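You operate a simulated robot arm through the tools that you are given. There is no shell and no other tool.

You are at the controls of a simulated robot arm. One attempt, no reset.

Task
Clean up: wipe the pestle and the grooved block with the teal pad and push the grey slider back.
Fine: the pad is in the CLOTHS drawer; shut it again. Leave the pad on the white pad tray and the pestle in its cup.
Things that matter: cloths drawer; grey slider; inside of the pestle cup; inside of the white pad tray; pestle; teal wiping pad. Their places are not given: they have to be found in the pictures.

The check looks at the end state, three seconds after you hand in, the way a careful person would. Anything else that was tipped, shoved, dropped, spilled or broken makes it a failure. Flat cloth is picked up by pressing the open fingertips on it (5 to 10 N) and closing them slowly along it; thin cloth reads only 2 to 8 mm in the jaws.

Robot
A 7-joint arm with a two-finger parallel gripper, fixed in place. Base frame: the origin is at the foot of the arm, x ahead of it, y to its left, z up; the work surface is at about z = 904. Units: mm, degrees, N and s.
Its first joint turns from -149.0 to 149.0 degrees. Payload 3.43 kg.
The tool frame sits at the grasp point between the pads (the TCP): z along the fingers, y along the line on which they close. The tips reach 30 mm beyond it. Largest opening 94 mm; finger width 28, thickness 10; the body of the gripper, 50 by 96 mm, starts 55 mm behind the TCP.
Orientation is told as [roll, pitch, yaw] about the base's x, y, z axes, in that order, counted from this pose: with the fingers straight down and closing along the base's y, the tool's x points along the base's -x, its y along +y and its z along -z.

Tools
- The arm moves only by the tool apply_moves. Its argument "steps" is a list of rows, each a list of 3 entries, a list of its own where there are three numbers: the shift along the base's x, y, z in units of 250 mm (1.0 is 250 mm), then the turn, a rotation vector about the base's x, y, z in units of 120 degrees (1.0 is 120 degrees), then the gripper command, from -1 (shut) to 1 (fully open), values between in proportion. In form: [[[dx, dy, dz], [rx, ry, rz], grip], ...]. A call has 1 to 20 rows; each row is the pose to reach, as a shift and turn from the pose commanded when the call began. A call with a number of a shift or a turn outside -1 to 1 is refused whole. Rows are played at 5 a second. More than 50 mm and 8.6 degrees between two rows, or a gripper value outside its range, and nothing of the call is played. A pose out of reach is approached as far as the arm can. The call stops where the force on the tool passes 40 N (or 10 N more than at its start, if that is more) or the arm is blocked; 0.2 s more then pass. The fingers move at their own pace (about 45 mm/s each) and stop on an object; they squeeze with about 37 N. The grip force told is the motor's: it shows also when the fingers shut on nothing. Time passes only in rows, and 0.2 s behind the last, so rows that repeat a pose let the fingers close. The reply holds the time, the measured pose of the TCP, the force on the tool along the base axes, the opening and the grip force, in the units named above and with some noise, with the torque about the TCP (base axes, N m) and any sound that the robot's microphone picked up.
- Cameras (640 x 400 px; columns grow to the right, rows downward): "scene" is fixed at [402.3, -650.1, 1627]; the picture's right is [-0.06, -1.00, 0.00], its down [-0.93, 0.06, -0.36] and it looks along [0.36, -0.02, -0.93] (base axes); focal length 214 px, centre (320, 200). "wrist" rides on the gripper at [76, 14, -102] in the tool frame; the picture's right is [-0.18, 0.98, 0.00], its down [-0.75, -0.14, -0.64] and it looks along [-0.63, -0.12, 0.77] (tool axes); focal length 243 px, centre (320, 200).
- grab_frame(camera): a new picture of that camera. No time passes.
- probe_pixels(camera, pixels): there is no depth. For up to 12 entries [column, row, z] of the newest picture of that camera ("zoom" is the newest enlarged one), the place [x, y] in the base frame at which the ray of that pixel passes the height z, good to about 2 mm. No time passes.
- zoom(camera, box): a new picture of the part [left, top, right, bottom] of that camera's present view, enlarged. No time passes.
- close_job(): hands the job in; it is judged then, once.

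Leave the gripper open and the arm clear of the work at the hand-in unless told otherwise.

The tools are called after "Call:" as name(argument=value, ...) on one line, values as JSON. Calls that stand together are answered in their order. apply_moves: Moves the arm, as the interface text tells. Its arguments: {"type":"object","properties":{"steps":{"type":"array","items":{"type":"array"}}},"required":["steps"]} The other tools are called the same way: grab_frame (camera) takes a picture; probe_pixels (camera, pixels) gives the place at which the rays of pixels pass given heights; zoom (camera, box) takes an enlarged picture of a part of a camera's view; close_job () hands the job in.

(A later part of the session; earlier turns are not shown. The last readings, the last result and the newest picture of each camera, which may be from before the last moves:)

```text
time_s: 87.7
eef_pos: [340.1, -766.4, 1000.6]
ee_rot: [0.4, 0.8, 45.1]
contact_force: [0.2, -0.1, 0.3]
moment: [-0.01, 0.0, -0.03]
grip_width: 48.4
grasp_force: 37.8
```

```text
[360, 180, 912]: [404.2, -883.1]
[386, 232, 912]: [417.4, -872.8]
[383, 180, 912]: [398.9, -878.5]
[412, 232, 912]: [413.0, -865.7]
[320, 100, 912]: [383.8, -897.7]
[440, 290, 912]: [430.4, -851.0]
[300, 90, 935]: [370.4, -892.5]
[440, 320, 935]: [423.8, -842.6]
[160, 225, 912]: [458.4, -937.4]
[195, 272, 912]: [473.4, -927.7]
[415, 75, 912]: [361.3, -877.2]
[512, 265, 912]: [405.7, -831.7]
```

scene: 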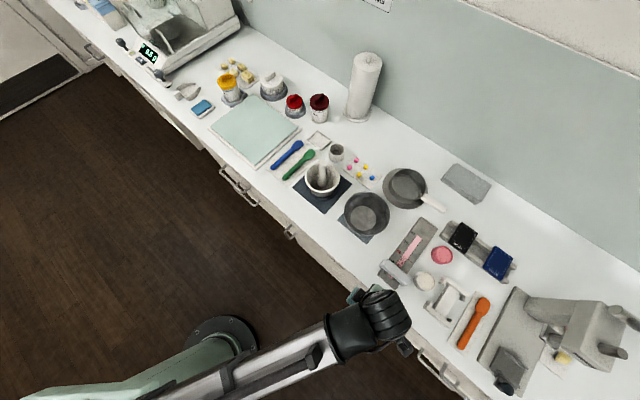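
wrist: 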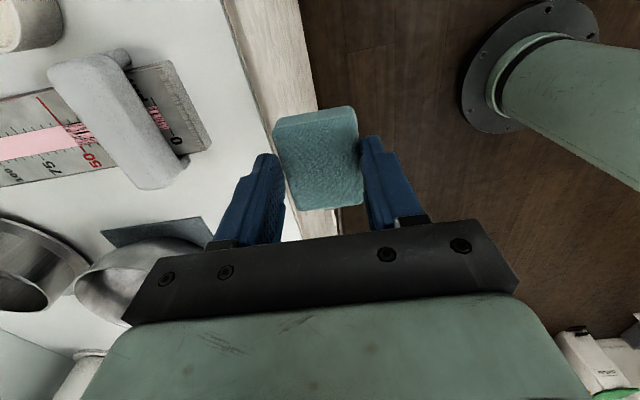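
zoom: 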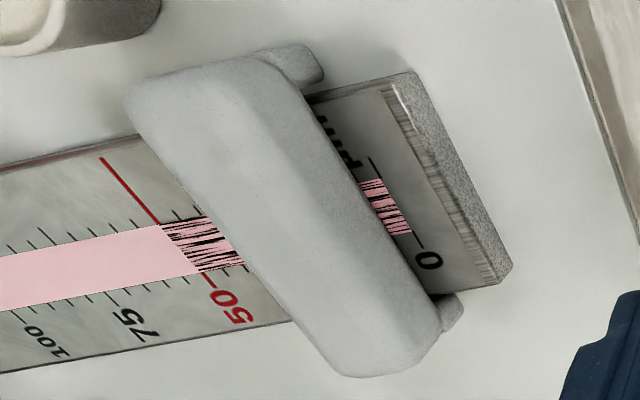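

Measurements: residue from n ≈ 904 (0 mark) to n ≈ 1070 (100 mark), groove centre t ≈ -331; slider occupies n ≈ 910–943; block ends near n ≈ 1137. I first go over the free part of the block beyond the slider (n ≈ 1010), staying high, to find the contact height there.

Call:
apply_moves(steps=[[[0.01, -0.02, 0.02], [0, 0, 0], -0.8], [[0.05, -0.07, 0.04], [0, 0, 0], -0.8], [[0.1, -0.13, 0.06], [0, 0, 0], -0.8], [[0.15, -0.2, 0.06], [0, 0, 0], -0.8], [[0.2, -0.27, 0.06], [0, 0, 0], -0.8], [[0.25, -0.34, 0.06], [0, 0, 0], -0.8], [[0.3, -0.41, 0.06], [0, 0, 0], -0.8], [[0.35, -0.48, 0.06], [0, 0, 0], -0.8], [[0.4, -0.55, 0.06], [0, 0, 0], -0.8], [[0.45, -0.61, 0.06], [0, 0, 0], -0.8], [[0.5, -0.67, 0.06], [0, 0, 0], -0.8], [[0.54, -0.71, 0.06], [0, 0, 0], -0.8], [[0.557, -0.73, 0.06], [0, 0, 0], -0.8]])

Call:
grab_frame(camera="wrist")

Call:
grab_frame(camera="scene")

```text
time_s: 90.5
eef_pos: [478.1, -947.1, 1015.7]
ee_rot: [0.3, 0.8, 45.1]
contact_force: [-0.4, 0.1, -0.3]
moment: [0.01, -0.01, -0.02]
grip_width: 48.1
grasp_force: 37.3
```

```text
taken
```

wrist: 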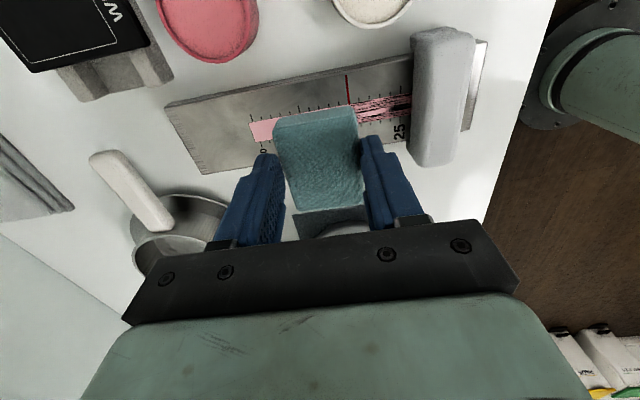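

```text
taken
```

scene: 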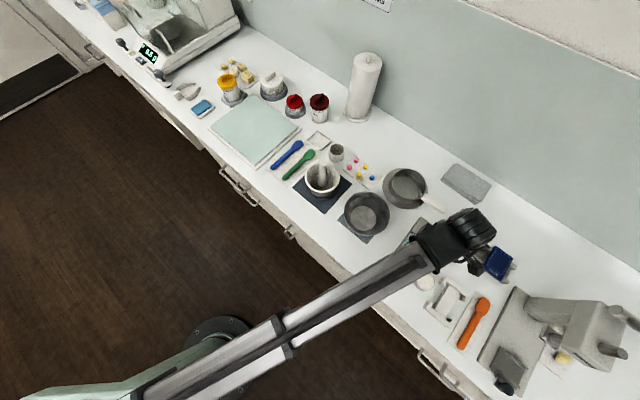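

The tool axis meets the groove at (320,117), well aligned. I lower to z ≈ 962, then creep down to find contact.

Call:
apply_moves(steps=[[[0, 0, -0.03], [0, 0, 0], -0.8], [[0, 0, -0.08], [0, 0, 0], -0.8], [[0, 0, -0.13], [0, 0, 0], -0.8], [[0, 0, -0.17], [0, 0, 0], -0.8], [[0, 0, -0.2], [0, 0, 0], -0.8], [[0, 0, -0.215], [0, 0, 0], -0.8]])

Call:
grab_frame(camera="wrist")

```text
time_s: 91.9
eef_pos: [477.7, -946.7, 966.2]
ee_rot: [0.2, 1.0, 45.1]
contact_force: [-1.5, -0.1, 24.2]
moment: [-0.08, -0.59, -0.03]
grip_width: 48.5
grasp_force: 37.0
```

```text
taken
```

wrist: 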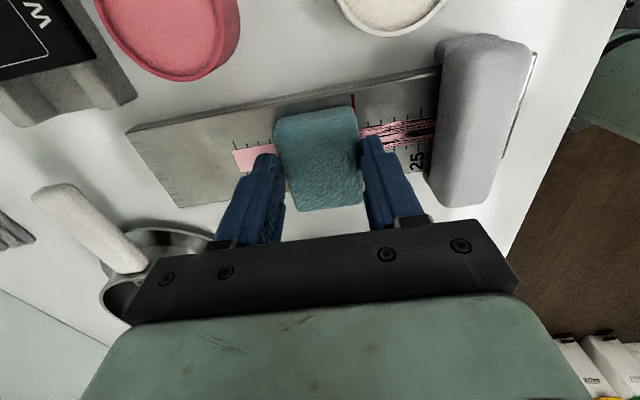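

Contact at z ≈ 966 with 24 N, a bit more than I want. I ease up ~3 mm and wipe along the groove between n ≈ 985 and 1085.

Call:
apply_moves(steps=[[[0, 0, 0.011], [0, 0, 0], -0.8], [[0.03, -0.03, 0.011], [0, 0, 0], -0.8], [[0.06, -0.06, 0.011], [0, 0, 0], -0.8], [[0.09, -0.09, 0.011], [0, 0, 0], -0.8], [[0.12, -0.12, 0.011], [0, 0, 0], -0.8], [[0.15, -0.15, 0.011], [0, 0, 0], -0.8], [[0.18, -0.18, 0.011], [0, 0, 0], -0.8], [[0.21, -0.21, 0.011], [0, 0, 0], -0.8], [[0.22, -0.22, 0.011], [0, 0, 0], -0.8]])

Call:
grab_frame(camera="wrist")

```text
time_s: 93.9
eef_pos: [533.6, -1001.8, 964.4]
ee_rot: [0.3, 0.8, 45.1]
contact_force: [-4.6, 4.3, 9.0]
moment: [0.12, 0.05, 0.03]
grip_width: 48.3
grasp_force: 36.7
```

```text
taken
```

wrist: 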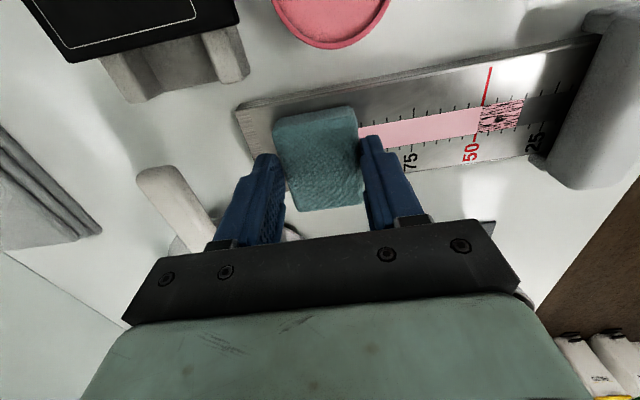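

The force is right (9 N down), but the film still looks pink at (430,130). The pad was gripped with a 5° tool tilt, so I restore that tilt to lay the pad flat, and make several passes.

Call:
apply_moves(steps=[[[0, 0, 0.008], [-0.016, -0.016, 0], -0.8], [[0, 0, 0.008], [-0.0312, -0.0312, 0], -0.8], [[0, 0, 0], [-0.0312, -0.0312, 0], -0.8], [[-0.03, 0.03, 0], [-0.0312, -0.0312, 0], -0.8], [[-0.07, 0.07, 0], [-0.0312, -0.0312, 0], -0.8], [[-0.11, 0.11, 0], [-0.0312, -0.0312, 0], -0.8], [[-0.15, 0.15, 0], [-0.0312, -0.0312, 0], -0.8], [[-0.19, 0.19, 0], [-0.0312, -0.0312, 0], -0.8], [[-0.23, 0.23, 0], [-0.0312, -0.0312, 0], -0.8], [[-0.26, 0.26, 0], [-0.0312, -0.0312, 0], -0.8], [[-0.28, 0.28, 0], [-0.0312, -0.0312, 0], -0.8], [[-0.25, 0.25, 0], [-0.0312, -0.0312, 0], -0.8], [[-0.21, 0.21, 0], [-0.0312, -0.0312, 0], -0.8], [[-0.17, 0.17, 0], [-0.0312, -0.0312, 0], -0.8], [[-0.13, 0.13, 0], [-0.0312, -0.0312, 0], -0.8], [[-0.09, 0.09, 0], [-0.0312, -0.0312, 0], -0.8], [[-0.05, 0.05, 0], [-0.0312, -0.0312, 0], -0.8], [[-0.02, 0.02, 0], [-0.0312, -0.0312, 0], -0.8], [[0, 0, 0], [-0.0312, -0.0312, 0], -0.8]])

Call:
grab_frame(camera="wrist")

Call:
zoom(camera="wrist", box=[340, 60, 600, 200])

```text
time_s: 97.9
eef_pos: [533.3, -1002.8, 965.2]
ee_rot: [-5.0, 0.7, 45.0]
contact_force: [-1.0, 1.1, 3.8]
moment: [0.11, 0.15, -0.03]
grip_width: 48.6
grasp_force: 36.9
```

```text
taken
```

wrist: 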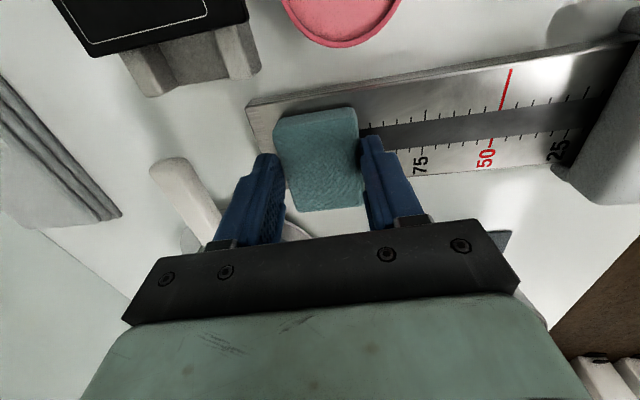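

```text
2.46 times, centred on (470, 130) of wrist
```

zoom: 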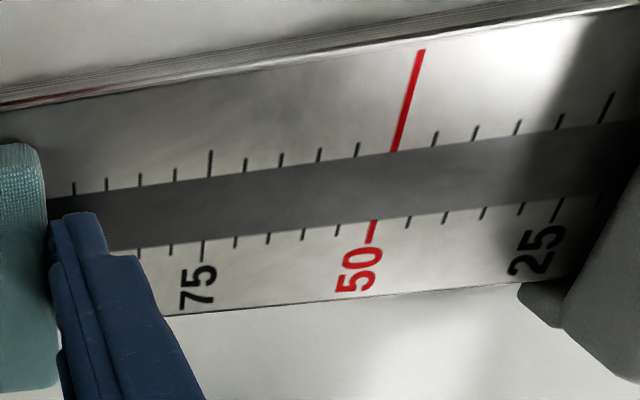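

The groove from about 20 up to 75+ is now clean. I lift, go back over the slider to its near side (n ≈ 858) and look before lowering.

Call:
apply_moves(steps=[[[0, 0, 0.03], [0, 0, 0], -0.8], [[0, 0, 0.1], [0, 0, 0], -0.8], [[0, 0, 0.18], [0, 0, 0], -0.8], [[0, 0, 0.25], [0, 0, 0], -0.8], [[-0.02, 0.02, 0.28], [0, 0, 0], -0.8], [[-0.07, 0.07, 0.28], [0, 0, 0], -0.8], [[-0.13, 0.13, 0.28], [0, 0, 0], -0.8], [[-0.19, 0.19, 0.28], [0, 0, 0], -0.8], [[-0.25, 0.25, 0.28], [0, 0, 0], -0.8], [[-0.31, 0.31, 0.28], [0, 0, 0], -0.8], [[-0.37, 0.37, 0.28], [0, 0, 0], -0.8], [[-0.43, 0.43, 0.28], [0, 0, 0], -0.8], [[-0.49, 0.49, 0.28], [0, 0, 0], -0.8], [[-0.55, 0.55, 0.28], [0, 0, 0], -0.8], [[-0.6, 0.6, 0.28], [0, 0, 0], -0.8], [[-0.635, 0.635, 0.28], [0, 0, 0], -0.8], [[-0.645, 0.645, 0.28], [0, 0, 0], -0.8]])

Call:
grab_frame(camera="wrist")

Call:
zoom(camera="scene", box=[345, 200, 475, 310])

```text
time_s: 101.5
eef_pos: [371.6, -841.0, 1034.0]
ee_rot: [-4.8, 0.8, 44.9]
contact_force: [0.2, -0.2, 0.5]
moment: [0.03, -0.01, 0.02]
grip_width: 48.5
grasp_force: 37.2
```

```text
taken
```

wrist: 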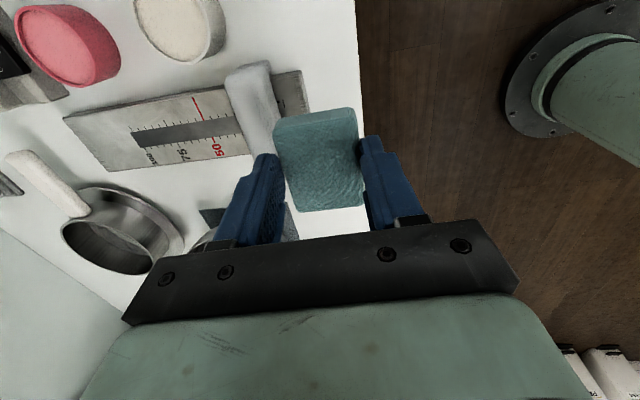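

```text
3.64 times, centred on (410, 255) of scene
```

zoom: 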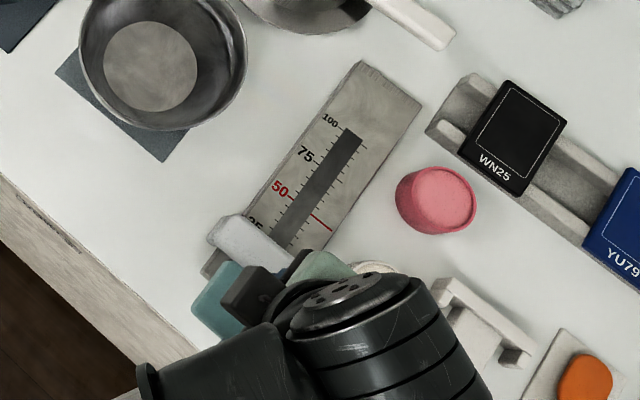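

The whole groove beyond the slider (25–100) is clean and the block is in place. I step back 13 mm for clearance and lower in front of the slider to just above the contact height.

Call:
apply_moves(steps=[[[-0.02, 0.02, -0.02], [0, 0, 0], -0.8], [[-0.037, 0.037, -0.07], [0, 0, 0], -0.8], [[-0.037, 0.037, -0.13], [0, 0, 0], -0.8], [[-0.037, 0.037, -0.18], [0, 0, 0], -0.8], [[-0.037, 0.037, -0.22], [0, 0, 0], -0.8], [[-0.037, 0.037, -0.25], [0, 0, 0], -0.8], [[-0.037, 0.037, -0.262], [0, 0, 0], -0.8]])

Call:
grab_frame(camera="wrist")

Call:
zoom(camera="wrist", box=[140, 40, 400, 240])

```text
time_s: 103.1
eef_pos: [363.5, -831.8, 969.2]
ee_rot: [-4.9, 0.8, 45.0]
contact_force: [0.0, 0.1, -0.2]
moment: [0.01, 0.0, 0.01]
grip_width: 48.3
grasp_force: 36.9
```

```text
taken
```

wrist: 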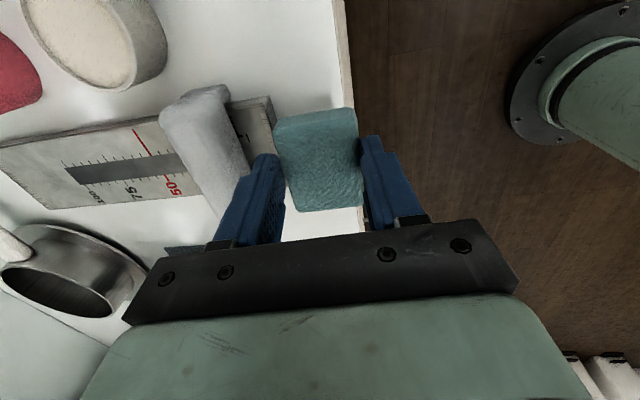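

```text
2.00 times, centred on (270, 140) of wrist
```

zoom: 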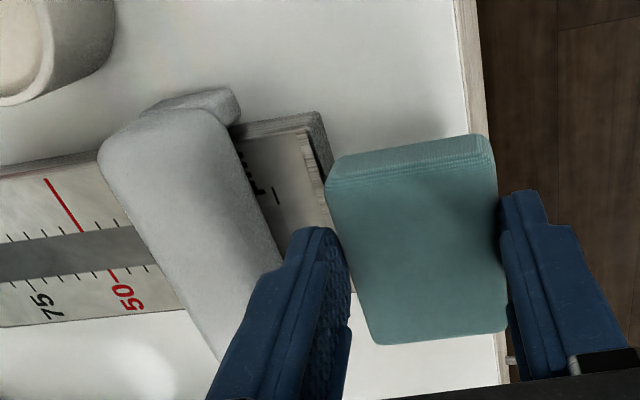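

Clearance is good: fingertip at (297,157), slider edge to its left. I advance slowly; the bench-side finger should meet the slider's near face after about 28 mm.

Call:
apply_moves(steps=[[[0.02, -0.02, 0], [0, 0, 0], -0.8], [[0.04, -0.04, 0], [0, 0, 0], -0.8], [[0.06, -0.06, 0], [0, 0, 0], -0.8], [[0.08, -0.08, 0], [0, 0, 0], -0.8], [[0.1, -0.1, 0], [0, 0, 0], -0.8]])

Call:
zoom(camera="wrist", box=[140, 40, 400, 240])

```text
time_s: 104.3
eef_pos: [388.4, -856.3, 969.7]
ee_rot: [-4.8, 0.8, 45.0]
contact_force: [0.6, 0.9, 0.4]
moment: [-0.02, -0.01, 0.03]
grip_width: 48.5
grasp_force: 37.3
```

```text
2.00 times, centred on (270, 140) of wrist
```

zoom: 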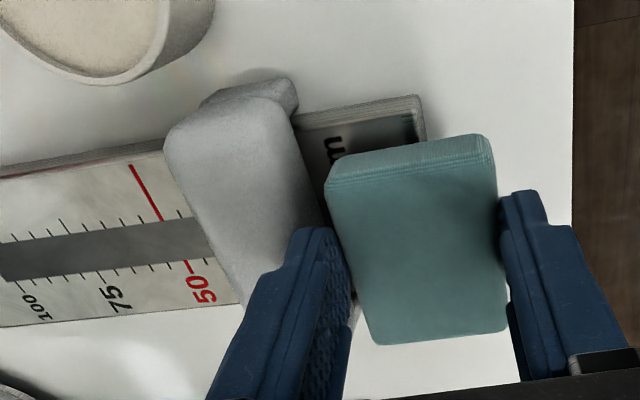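

The finger is right at the slider's near edge (zoom (310,240)) with no force yet. I continue in small steps.

Call:
apply_moves(steps=[[[0.012, -0.012, 0], [0, 0, 0], -0.8], [[0.024, -0.024, 0], [0, 0, 0], -0.8], [[0.036, -0.036, 0], [0, 0, 0], -0.8], [[0.048, -0.048, 0], [0, 0, 0], -0.8], [[0.06, -0.06, 0], [0, 0, 0], -0.8]])

Call:
zoom(camera="wrist", box=[140, 40, 400, 240])

Call:
zoom(camera="scene", box=[345, 200, 475, 310])

```text
time_s: 105.5
eef_pos: [402.4, -871.1, 969.1]
ee_rot: [-4.9, 0.8, 45.0]
contact_force: [-0.5, 0.1, 0.4]
moment: [0.0, 0.0, -0.02]
grip_width: 48.6
grasp_force: 36.9
```

```text
2.00 times, centred on (270, 140) of wrist
```

zoom: 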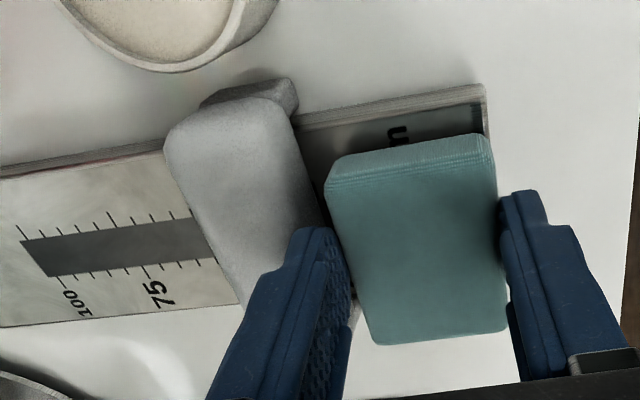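

```text
3.64 times, centred on (410, 255) of scene
```

zoom: 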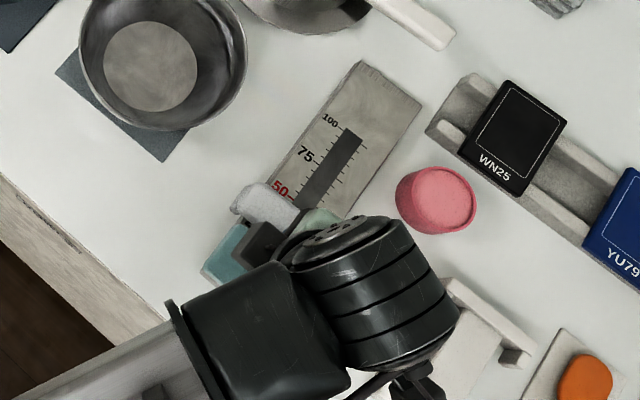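

The slider moves along with the finger almost without force, and the block stays put (100 mark unchanged in the scene picture). I keep pushing toward the far end in small steps, stopping short of the end for a look.

Call:
apply_moves(steps=[[[0.02, -0.02, 0], [0, 0, 0], -0.8], [[0.044, -0.044, 0], [0, 0, 0], -0.8], [[0.068, -0.068, 0], [0, 0, 0], -0.8], [[0.092, -0.092, 0], [0, 0, 0], -0.8], [[0.116, -0.116, 0], [0, 0, 0], -0.8], [[0.14, -0.14, 0], [0, 0, 0], -0.8], [[0.164, -0.164, 0], [0, 0, 0], -0.8], [[0.188, -0.188, 0], [0, 0, 0], -0.8], [[0.212, -0.212, 0], [0, 0, 0], -0.8], [[0.236, -0.236, 0], [0, 0, 0], -0.8], [[0.26, -0.26, 0], [0, 0, 0], -0.8], [[0.284, -0.284, 0], [0, 0, 0], -0.8], [[0.308, -0.308, 0], [0, 0, 0], -0.8], [[0.332, -0.332, 0], [0, 0, 0], -0.8], [[0.356, -0.356, 0], [0, 0, 0], -0.8], [[0.375, -0.375, 0], [0, 0, 0], -0.8], [[0.39, -0.39, 0], [0, 0, 0], -0.8]])

Call:
grab_frame(camera="wrist")

Call:
zoom(camera="scene", box=[345, 200, 475, 310])

```text
time_s: 109.1
eef_pos: [500.5, -968.9, 968.5]
ee_rot: [-5.0, 0.8, 45.1]
contact_force: [-1.0, 1.6, -0.5]
moment: [0.04, 0.02, 0.01]
grip_width: 48.4
grasp_force: 36.9
```

```text
taken
```

wrist: 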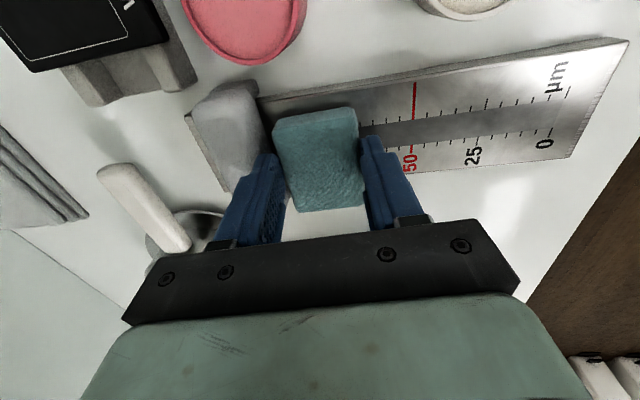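

```text
3.64 times, centred on (410, 255) of scene
```

zoom: 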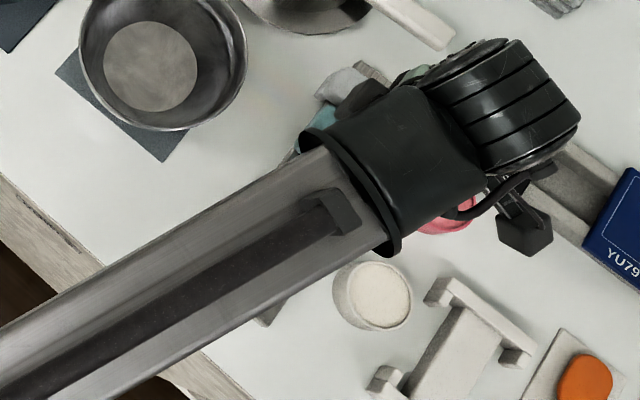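

The slider now sits beyond the 100 mark. I enlarge to check the 0 end of the groove and how much travel is left.

Call:
zoom(camera="wrist", box=[150, 30, 350, 230])

Call:
zoom(camera="wrist", box=[400, 30, 640, 190])

```text
2.00 times, centred on (250, 130) of wrist
```

zoom: 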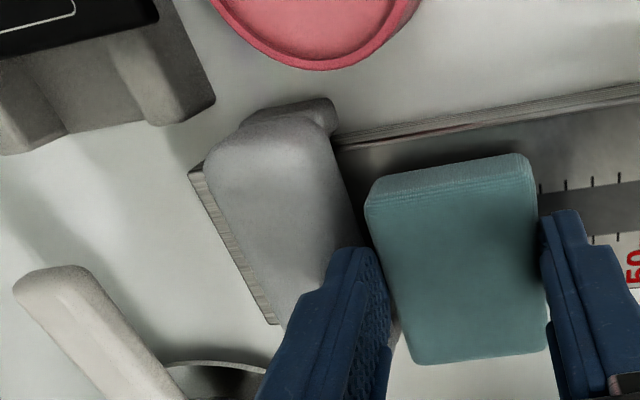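

```text
2.50 times, centred on (520, 110) of wrist
```

zoom: 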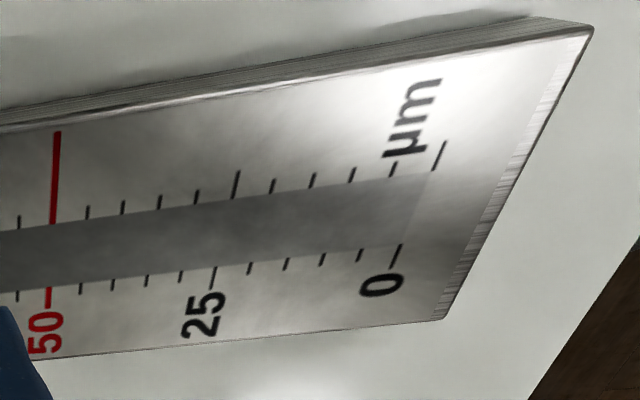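

The whole groove, 0 to 100, is clean. The slider has perhaps 10–15 mm of block left behind it; I push on in very small steps, watching for resistance.

Call:
apply_moves(steps=[[[0.008, -0.008, 0], [0, 0, 0], -0.8], [[0.016, -0.016, 0], [0, 0, 0], -0.8]])

Call:
zoom(camera="wrist", box=[150, 30, 350, 230])

```text
time_s: 109.7
eef_pos: [505.3, -973.5, 970.2]
ee_rot: [-4.9, 0.8, 45.0]
contact_force: [-0.5, 0.5, -0.6]
moment: [0.03, 0.03, 0.01]
grip_width: 48.4
grasp_force: 37.0
```

```text
2.00 times, centred on (250, 130) of wrist
```

zoom: 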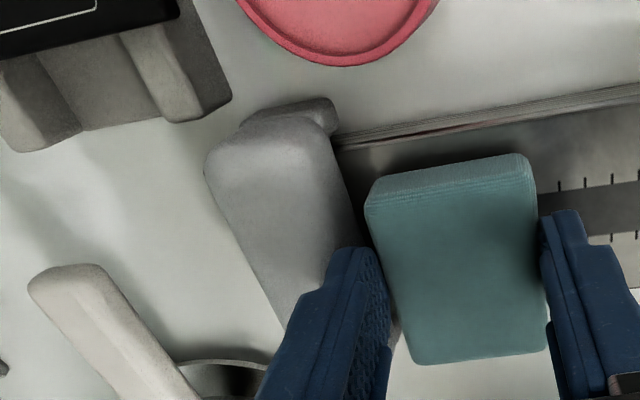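

No resistance yet. By geometry the slider's far face is at about n ≈ 1114 of 1137. I continue in 3–4 mm steps.

Call:
apply_moves(steps=[[[0.008, -0.008, 0], [0, 0, 0], -0.8], [[0.016, -0.016, 0], [0, 0, 0], -0.8]])

Call:
zoom(camera="wrist", box=[150, 30, 350, 230])

Call:
zoom(camera="scene", box=[380, 190, 480, 270])

```text
time_s: 110.3
eef_pos: [509.9, -977.3, 969.2]
ee_rot: [-4.9, 0.7, 45.1]
contact_force: [-1.0, -0.3, 0.7]
moment: [0.0, 0.02, 0.01]
grip_width: 48.4
grasp_force: 37.1
```

```text
2.00 times, centred on (250, 130) of wrist
```

zoom: 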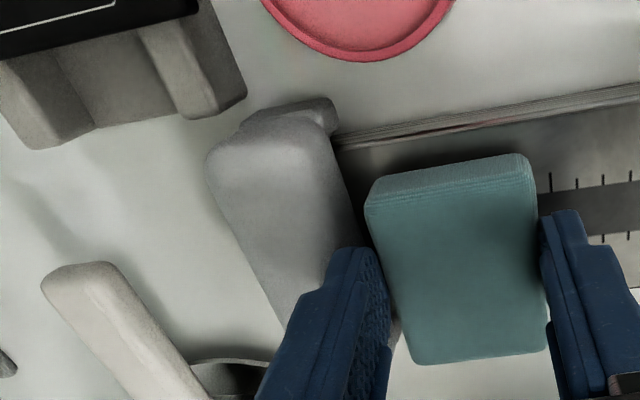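

```text
5.00 times, centred on (430, 230) of scene
```

zoom: 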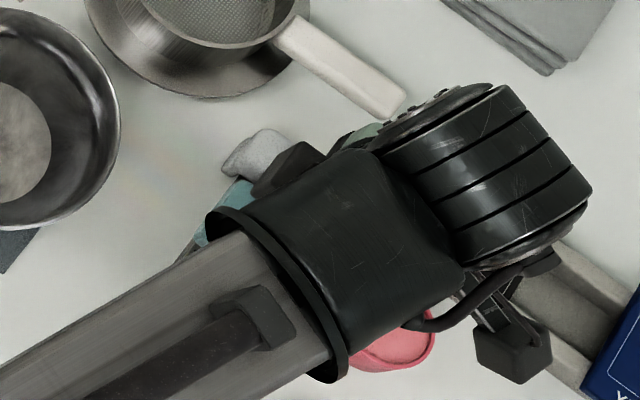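

No resistance, and the block's tick marks confirm it is not moving. I lift and step back to see exactly where the slider stands relative to the block's far end.

Call:
apply_moves(steps=[[[-0.005, 0.005, 0.01], [0, 0, 0], -0.8], [[-0.01, 0.01, 0.06], [0, 0, 0], -0.8], [[-0.01, 0.01, 0.13], [0, 0, 0], -0.8], [[-0.01, 0.01, 0.2], [0, 0, 0], -0.8], [[-0.02, 0.02, 0.27], [0, 0, 0], -0.8], [[-0.05, 0.05, 0.34], [0, 0, 0], -0.8], [[-0.1, 0.1, 0.41], [0, 0, 0], -0.8], [[-0.14, 0.14, 0.46], [0, 0, 0], -0.8], [[-0.16, 0.16, 0.48], [0, 0, 0], -0.8]])

Call:
grab_frame(camera="wrist")

Call:
zoom(camera="wrist", box=[130, 30, 330, 200])

```text
time_s: 112.3
eef_pos: [468.3, -937.0, 1090.0]
ee_rot: [-5.0, 0.7, 45.1]
contact_force: [0.2, 0.1, -0.1]
moment: [0.0, 0.01, -0.02]
grip_width: 48.2
grasp_force: 36.8
```

```text
taken
```

wrist: 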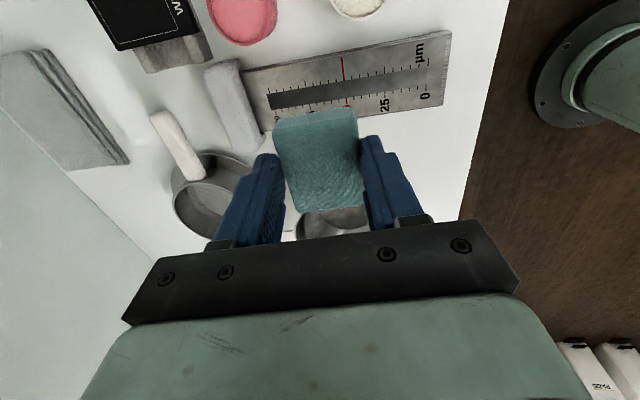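

```text
2.35 times, centred on (230, 115) of wrist
```

zoom: 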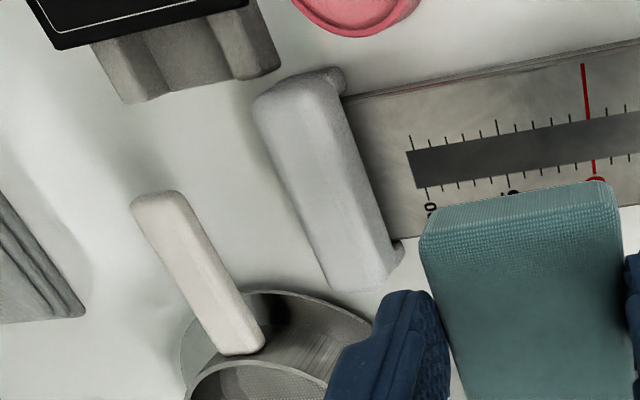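

Call:
zoom(camera="scene", box=[380, 190, 480, 270])

Call:
probe_pixels(camera="wrist", pixels=[[245, 73, 915], [269, 93, 915], [275, 132, 915], [204, 70, 938], [242, 150, 938], [243, 60, 938], [263, 133, 938], [447, 30, 915]])

```text
5.00 times, centred on (430, 230) of scene
```

zoom: 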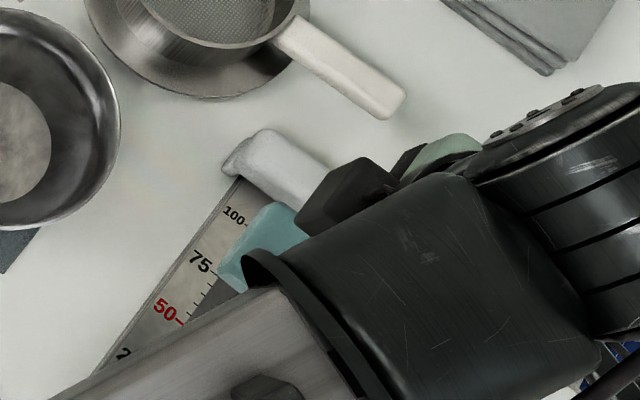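

```text
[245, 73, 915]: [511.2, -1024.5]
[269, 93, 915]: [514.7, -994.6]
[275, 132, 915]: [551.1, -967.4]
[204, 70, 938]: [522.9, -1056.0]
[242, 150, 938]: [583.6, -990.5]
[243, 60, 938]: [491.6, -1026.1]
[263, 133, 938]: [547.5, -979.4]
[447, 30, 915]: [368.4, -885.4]
```

The slider's far face is near n ≈ 1117 with about 18 mm of block behind it. To seat it fully back I lower once more behind it and push on gently.

Call:
apply_moves(steps=[[[0.02, -0.02, 0], [0, 0, 0], -0.8], [[0.06, -0.06, -0.03], [0, 0, 0], -0.8], [[0.1, -0.1, -0.08], [0, 0, 0], -0.8], [[0.13, -0.13, -0.14], [0, 0, 0], -0.8], [[0.137, -0.137, -0.2], [0, 0, 0], -0.8], [[0.137, -0.137, -0.27], [0, 0, 0], -0.8], [[0.137, -0.137, -0.34], [0, 0, 0], -0.8], [[0.137, -0.137, -0.4], [0, 0, 0], -0.8], [[0.137, -0.137, -0.45], [0, 0, 0], -0.8], [[0.137, -0.137, -0.48], [0, 0, 0], -0.8], [[0.15, -0.15, -0.484], [0, 0, 0], -0.8], [[0.165, -0.165, -0.484], [0, 0, 0], -0.8]])

Call:
zoom(camera="wrist", box=[150, 30, 350, 230])

```text
time_s: 114.9
eef_pos: [509.4, -978.6, 968.7]
ee_rot: [-4.9, 0.8, 45.0]
contact_force: [-2.0, -0.1, -0.9]
moment: [0.02, -0.02, -0.01]
grip_width: 48.4
grasp_force: 37.0
```

```text
2.00 times, centred on (250, 130) of wrist
```

zoom: 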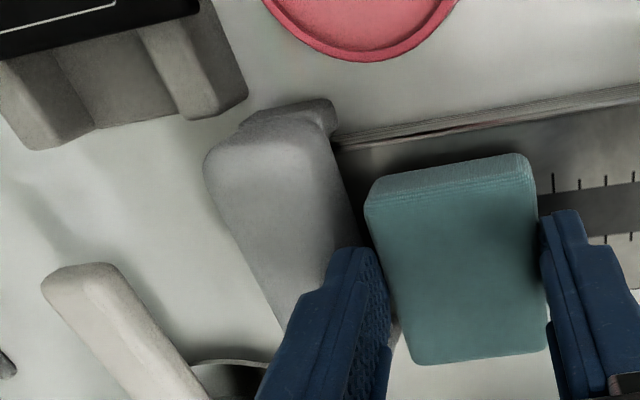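

Back in contact with the slider (n ≈ 1052). I push on 3 mm at a time.

Call:
apply_moves(steps=[[[0.008, -0.008, 0], [0, 0, 0], -0.8], [[0.012, -0.012, 0], [0, 0, 0], -0.8]])

Call:
apply_moves(steps=[[[0.006, -0.006, 0], [0, 0, 0], -0.8], [[0.012, -0.012, 0], [0, 0, 0], -0.8]])

Call:
zoom(camera="wrist", box=[150, 30, 350, 230])

```text
time_s: 115.5
eef_pos: [512.1, -979.8, 968.8]
ee_rot: [-5.0, 0.8, 45.0]
contact_force: [-0.2, 1.0, 1.2]
moment: [-0.02, -0.01, 0.03]
grip_width: 48.3
grasp_force: 37.2
```

```text
time_s: 116.1
eef_pos: [516.1, -985.3, 968.5]
ee_rot: [-4.9, 0.8, 45.0]
contact_force: [-0.5, 0.6, 0.9]
moment: [-0.03, -0.01, 0.02]
grip_width: 48.3
grasp_force: 36.9
```

```text
2.00 times, centred on (250, 130) of wrist
```

zoom: 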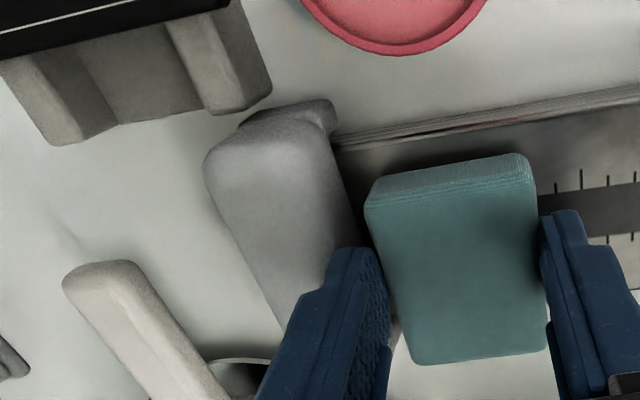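

Still free, and the block's ticks stay put. A few more millimetres.

Call:
apply_moves(steps=[[[0.006, -0.006, 0], [0, 0, 0], -0.8], [[0.012, -0.012, 0], [0, 0, 0], -0.8]])

Call:
zoom(camera="wrist", box=[150, 30, 350, 230])

```text
time_s: 116.7
eef_pos: [516.1, -986.9, 969.5]
ee_rot: [-4.7, 0.8, 45.0]
contact_force: [-11.4, 15.2, 1.1]
moment: [0.39, 0.3, 0.08]
grip_width: 48.1
grasp_force: 37.0
```

```text
2.00 times, centred on (250, 130) of wrist
```

zoom: 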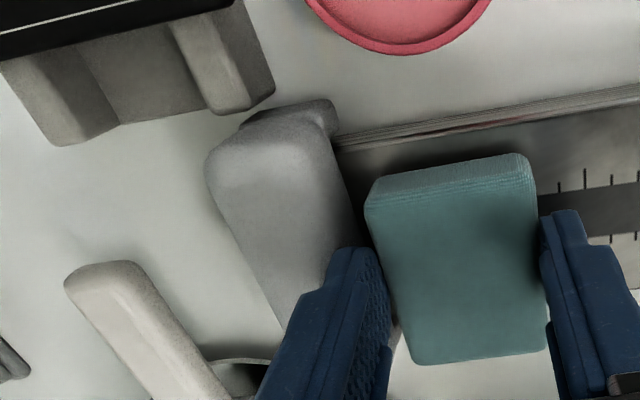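

End stop felt (about 19 N): the slider is fully back. I relax, lift and draw back to n ≈ 800 at z ≈ 1040.

Call:
apply_moves(steps=[[[-0.015, 0.015, 0], [0, 0, 0], -0.8], [[-0.02, 0.02, 0.02], [0, 0, 0], -0.8], [[-0.02, 0.02, 0.08], [0, 0, 0], -0.8], [[-0.02, 0.02, 0.16], [0, 0, 0], -0.8], [[-0.02, 0.02, 0.24], [0, 0, 0], -0.8], [[-0.04, 0.04, 0.28], [0, 0, 0], -0.8], [[-0.09, 0.09, 0.28], [0, 0, 0], -0.8], [[-0.15, 0.15, 0.28], [0, 0, 0], -0.8], [[-0.21, 0.21, 0.28], [0, 0, 0], -0.8], [[-0.27, 0.27, 0.28], [0, 0, 0], -0.8], [[-0.33, 0.33, 0.28], [0, 0, 0], -0.8], [[-0.39, 0.39, 0.28], [0, 0, 0], -0.8], [[-0.45, 0.45, 0.28], [0, 0, 0], -0.8], [[-0.51, 0.51, 0.28], [0, 0, 0], -0.8], [[-0.57, 0.57, 0.28], [0, 0, 0], -0.8], [[-0.63, 0.63, 0.28], [0, 0, 0], -0.8], [[-0.69, 0.69, 0.28], [0, 0, 0], -0.8], [[-0.73, 0.73, 0.28], [0, 0, 0], -0.8], [[-0.744, 0.744, 0.28], [0, 0, 0], -0.8]])

Call:
zoom(camera="scene", box=[345, 195, 475, 305])

```text
time_s: 120.7
eef_pos: [333.7, -801.0, 1038.1]
ee_rot: [-4.9, 0.8, 45.0]
contact_force: [0.6, -0.3, -0.1]
moment: [-0.04, -0.02, 0.01]
grip_width: 48.4
grasp_force: 37.1
```

```text
3.64 times, centred on (410, 250) of scene
```

zoom: 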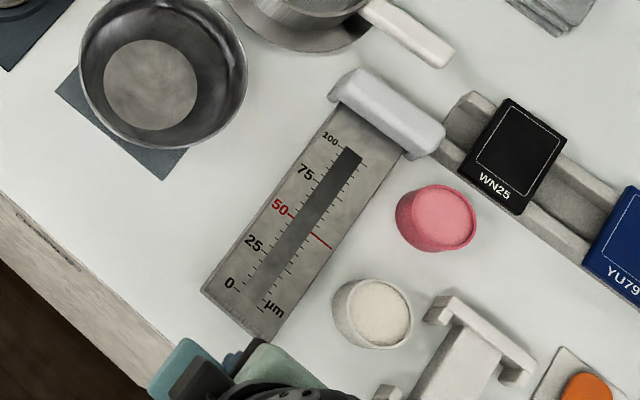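

The gauge is clean and the slider rests at its back end; the block has not moved. I carry the pad along the bench front to t ≈ 181 in front of the tray.

Call:
apply_moves(steps=[[[0.02, 0.02, 0], [0, 0, 0], -0.8], [[0.07, 0.07, 0], [0, 0, 0], -0.8], [[0.13, 0.13, 0], [0, 0, 0], -0.8], [[0.19, 0.19, 0], [0, 0, 0], -0.8], [[0.25, 0.25, 0], [0, 0, 0], -0.8], [[0.31, 0.31, 0], [0, 0, 0], -0.8], [[0.37, 0.37, 0], [0, 0, 0], -0.8], [[0.43, 0.43, 0], [0, 0, 0], -0.8], [[0.49, 0.49, 0], [0, 0, 0], -0.8], [[0.55, 0.55, 0], [0, 0, 0], -0.8], [[0.61, 0.61, 0], [0, 0, 0], -0.8], [[0.67, 0.67, 0], [0, 0, 0], -0.8], [[0.71, 0.71, 0], [0, 0, 0], -0.8], [[0.723, 0.723, 0], [0, 0, 0], -0.8]])

Call:
apply_moves(steps=[[[0.02, 0.02, 0], [0, 0, 0], -0.8], [[0.07, 0.07, 0], [0, 0, 0], -0.8], [[0.13, 0.13, 0], [0, 0, 0], -0.8], [[0.19, 0.19, 0], [0, 0, 0], -0.8], [[0.25, 0.25, 0], [0, 0, 0], -0.8], [[0.31, 0.31, 0], [0, 0, 0], -0.8], [[0.37, 0.37, 0], [0, 0, 0], -0.8], [[0.43, 0.43, 0], [0, 0, 0], -0.8], [[0.49, 0.49, 0], [0, 0, 0], -0.8], [[0.55, 0.55, 0], [0, 0, 0], -0.8], [[0.61, 0.61, 0], [0, 0, 0], -0.8], [[0.67, 0.67, 0], [0, 0, 0], -0.8], [[0.71, 0.71, 0], [0, 0, 0], -0.8], [[0.723, 0.723, 0], [0, 0, 0], -0.8]])

Call:
grab_frame(camera="wrist")

Call:
grab_frame(camera="scene")

```text
time_s: 123.7
eef_pos: [512.2, -619.5, 1036.8]
ee_rot: [-4.8, 0.8, 45.0]
contact_force: [-0.2, -0.3, -0.1]
moment: [0.0, -0.02, -0.01]
grip_width: 48.4
grasp_force: 37.2
```

```text
time_s: 126.7
eef_pos: [695.4, -439.8, 1037.5]
ee_rot: [-4.9, 0.8, 45.0]
contact_force: [-0.1, 0.5, -0.6]
moment: [-0.03, -0.01, 0.01]
grip_width: 48.0
grasp_force: 37.3
```

```text
taken
```

wrist: 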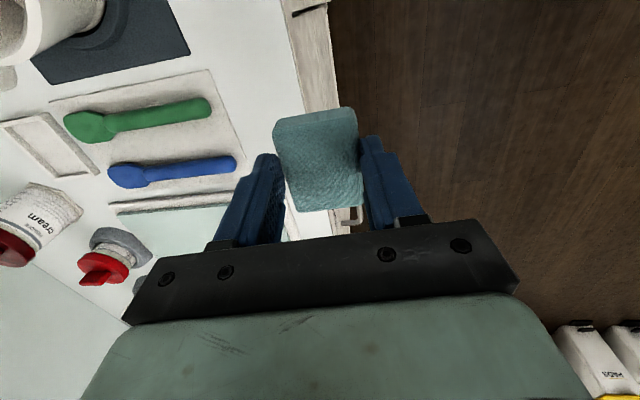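

```text
taken
```

scene: 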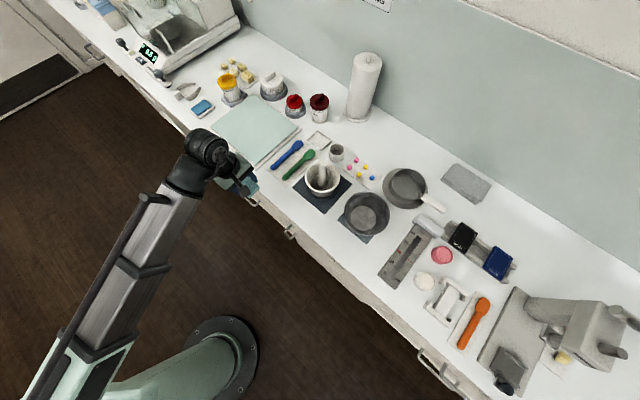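

In front of the tray now. I measure the tray precisely in the scene picture while it is unobstructed.

Call:
zoom(camera="scene", box=[296, 120, 346, 160])

```text
10.00 times, centred on (321, 140) of scene
```

zoom: 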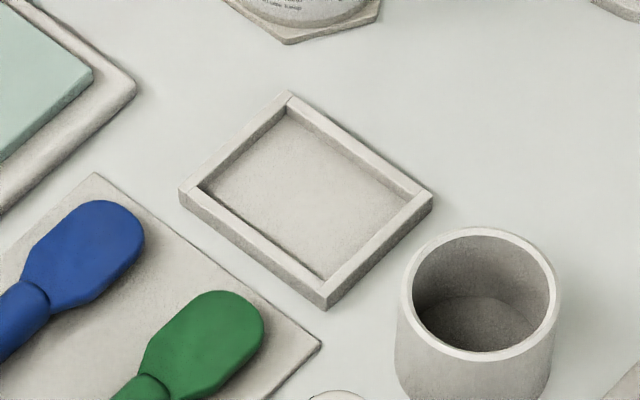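

Call:
probe_pixels(camera="zoom", pixels=[[180, 190, 914], [288, 92, 914], [433, 195, 914], [325, 293, 914], [200, 187, 914], [288, 108, 914], [420, 195, 914], [323, 278, 914], [310, 195, 908], [483, 298, 955], [413, 300, 955], [548, 300, 955]])

Call:
zoom(camera="wrist", box=[0, 80, 200, 220])

```text
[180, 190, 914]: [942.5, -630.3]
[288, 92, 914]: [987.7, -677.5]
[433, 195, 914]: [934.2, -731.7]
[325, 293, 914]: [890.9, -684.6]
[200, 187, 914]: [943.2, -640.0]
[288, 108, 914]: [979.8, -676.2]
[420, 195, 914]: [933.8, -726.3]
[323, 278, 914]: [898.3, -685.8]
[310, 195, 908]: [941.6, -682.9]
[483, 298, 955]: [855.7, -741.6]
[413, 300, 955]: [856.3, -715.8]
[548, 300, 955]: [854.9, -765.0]
```

```text
2.86 times, centred on (100, 150) of wrist
```

zoom: 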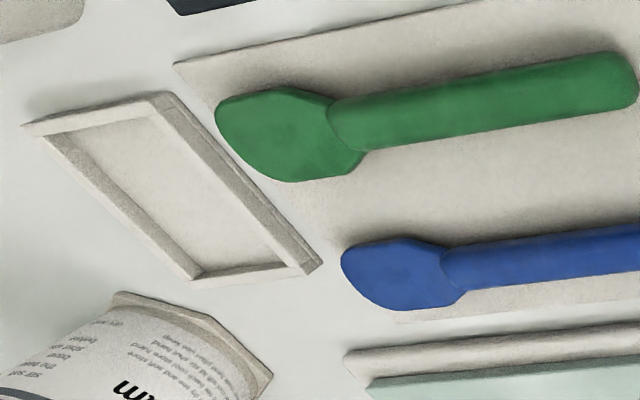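

Tray rim inside is about 51 × 67 mm, centre (938.8,-681.5), aligned with my yaw; the pad is about 48 × 62 mm, so placement must be accurate. I move in over the tray at z ≈ 1020, stopping at n ≈ 1100 to check.

Call:
apply_moves(steps=[[[0.015, -0.015, 0], [0, 0, 0], -0.8], [[0.06, -0.06, 0], [0, 0, 0], -0.8], [[0.12, -0.12, 0], [0, 0, 0], -0.8], [[0.18, -0.18, 0], [0, 0, 0], -0.8], [[0.24, -0.24, 0], [0, 0, 0], -0.8], [[0.3, -0.3, 0], [0, 0, 0], -0.8], [[0.36, -0.36, 0], [0, 0, 0], -0.8], [[0.42, -0.42, 0], [0, 0, 0], -0.8], [[0.48, -0.48, 0], [0, 0, 0], -0.8], [[0.54, -0.54, 0], [0, 0, 0], -0.8], [[0.6, -0.6, 0], [0, 0, 0], -0.8], [[0.66, -0.66, 0], [0, 0, 0], -0.8], [[0.72, -0.72, 0], [0, 0, 0], -0.8], [[0.77, -0.77, 0], [0, 0, 0], -0.8], [[0.81, -0.81, 0], [0, 0, 0], -0.8], [[0.84, -0.84, 0], [0, 0, 0], -0.8]])

Call:
grab_frame(camera="wrist")

Call:
grab_frame(camera="scene")

```text
time_s: 130.1
eef_pos: [905.0, -650.7, 1037.0]
ee_rot: [-4.9, 0.8, 45.0]
contact_force: [-0.9, 0.6, 0.6]
moment: [0.01, 0.01, 0.01]
grip_width: 48.4
grasp_force: 37.3
```

```text
taken
```

wrist: 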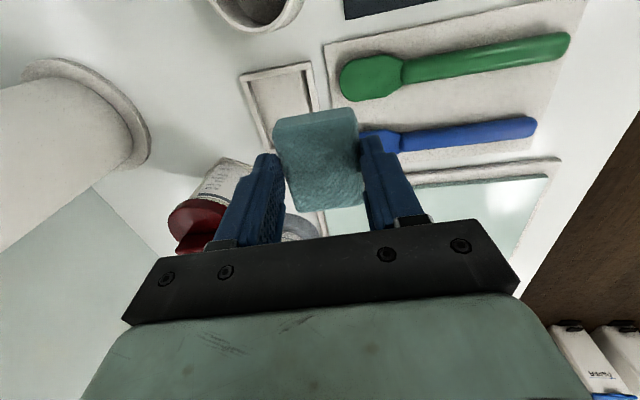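

```text
taken
```

scene: 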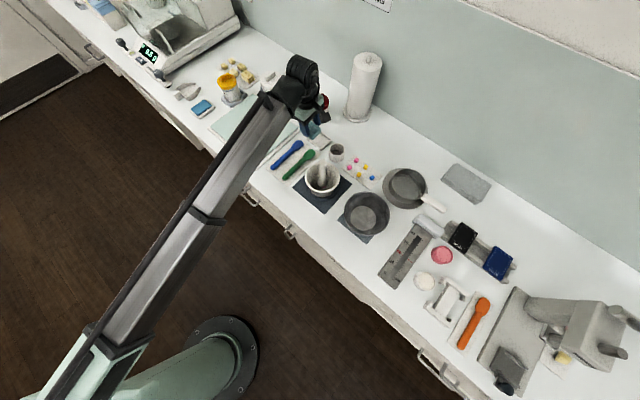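

Reached n = 1100. I move the remaining 42 mm over the tray centre and lower to z ≈ 985 to compare pad and tray outlines.

Call:
apply_moves(steps=[[[0.02, -0.02, -0.02], [0, 0, 0], -0.8], [[0.05, -0.05, -0.05], [0, 0, 0], -0.8], [[0.08, -0.08, -0.09], [0, 0, 0], -0.8], [[0.105, -0.105, -0.13], [0, 0, 0], -0.8], [[0.118, -0.118, -0.17], [0, 0, 0], -0.8], [[0.118, -0.118, -0.2], [0, 0, 0], -0.8], [[0.118, -0.118, -0.21], [0, 0, 0], -0.8]])

Call:
grab_frame(camera="wrist")

Call:
zoom(camera="wrist", box=[220, 60, 440, 220])

Call:
zoom(camera="scene", box=[280, 60, 380, 180])

```text
time_s: 131.7
eef_pos: [934.3, -680.5, 985.7]
ee_rot: [-4.9, 0.9, 45.0]
contact_force: [-0.1, -0.6, 0.3]
moment: [0.02, 0.04, -0.01]
grip_width: 48.4
grasp_force: 37.3
```

```text
taken
```

wrist: 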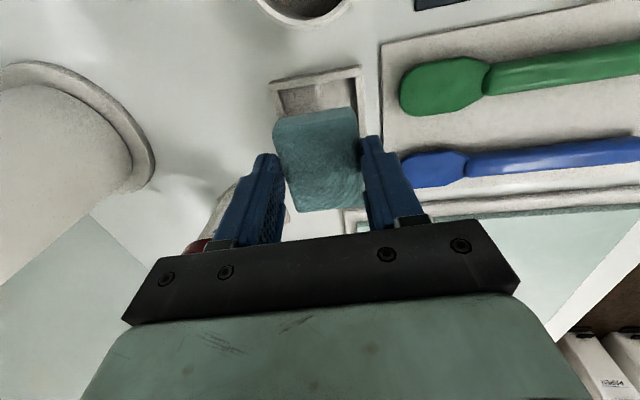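

```text
2.50 times, centred on (330, 140) of wrist
```

zoom: 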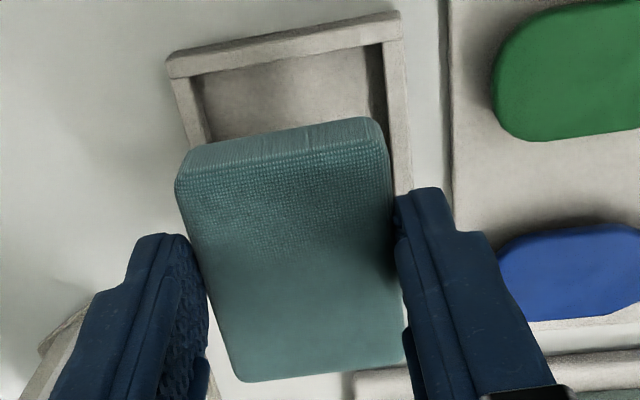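

```text
3.33 times, centred on (330, 120) of scene
```

zoom: 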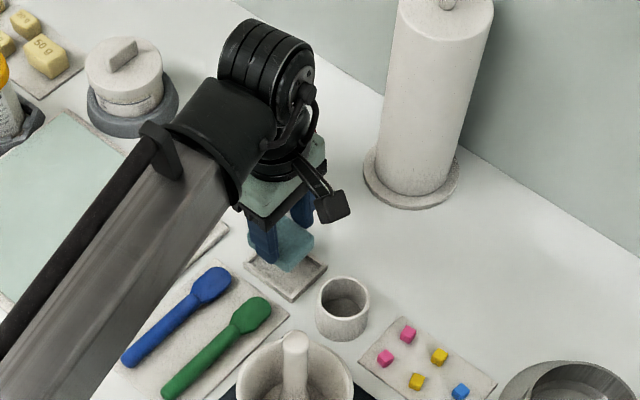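

I compare: the tray's -t rim corners show at (269,84) and (362,65) in the wrist picture. I probe them at rim height to cross-check the tray position against the scene camera.

Call:
probe_pixels(camera="wrist", pixels=[[269.2, 84, 914], [362, 64.8, 914], [283, 92, 914], [355, 77, 914], [269.2, 84, 910], [362, 64.8, 910]])

```text
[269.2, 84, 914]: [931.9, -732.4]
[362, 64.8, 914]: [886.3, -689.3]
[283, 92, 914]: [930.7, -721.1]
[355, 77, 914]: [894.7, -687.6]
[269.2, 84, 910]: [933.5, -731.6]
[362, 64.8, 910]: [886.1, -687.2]
```

The two cameras agree within about 1 mm along n and 3 mm along t, and my pad centre lies in the middle. I lower to z ≈ 960 and read the force.

Call:
apply_moves(steps=[[[0, 0, -0.03], [0, 0, 0], -0.8], [[0, 0, -0.06], [0, 0, 0], -0.8], [[0, 0, -0.085], [0, 0, 0], -0.8], [[0, 0, -0.1], [0, 0, 0], -0.8]])

Call:
zoom(camera="wrist", box=[220, 60, 440, 220])

```text
time_s: 132.7
eef_pos: [934.3, -679.4, 960.7]
ee_rot: [-4.8, 0.9, 45.0]
contact_force: [-0.5, 0.3, -0.6]
moment: [-0.02, 0.01, 0.0]
grip_width: 48.2
grasp_force: 36.8
```

```text
2.50 times, centred on (330, 140) of wrist
```

zoom: 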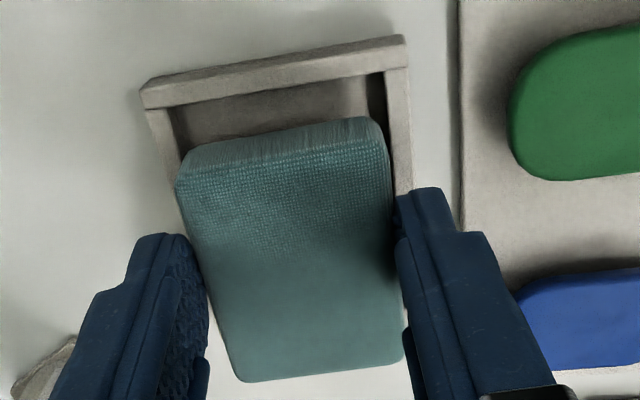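

The outlines nearly match; the pad sits closer to the robot-side rim (≈1 mm) than to the far one (≈5 mm), so I shift 2 mm outward and go down further.

Call:
apply_moves(steps=[[[0.006, -0.006, 0], [0, 0, 0], -0.8], [[0.006, -0.006, -0.012], [0, 0, 0], -0.8], [[0.006, -0.006, -0.02], [0, 0, 0], -0.8]])

Call:
zoom(camera="wrist", box=[220, 60, 440, 220])

```text
time_s: 133.5
eef_pos: [935.4, -681.1, 957.9]
ee_rot: [-5.1, 0.7, 45.0]
contact_force: [2.0, -1.0, 22.8]
moment: [0.95, -0.32, -0.03]
grip_width: 48.5
grasp_force: 37.1
```

```text
2.50 times, centred on (330, 140) of wrist
```

zoom: 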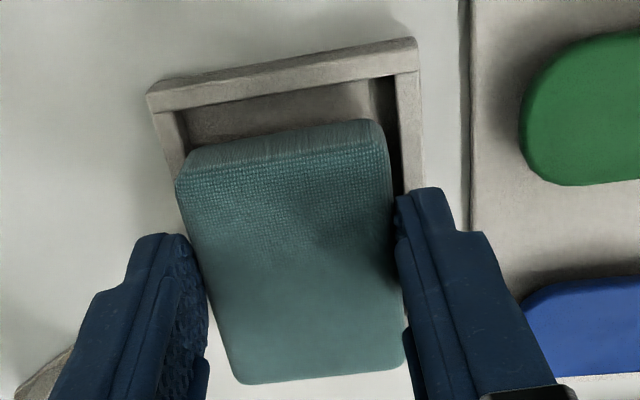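

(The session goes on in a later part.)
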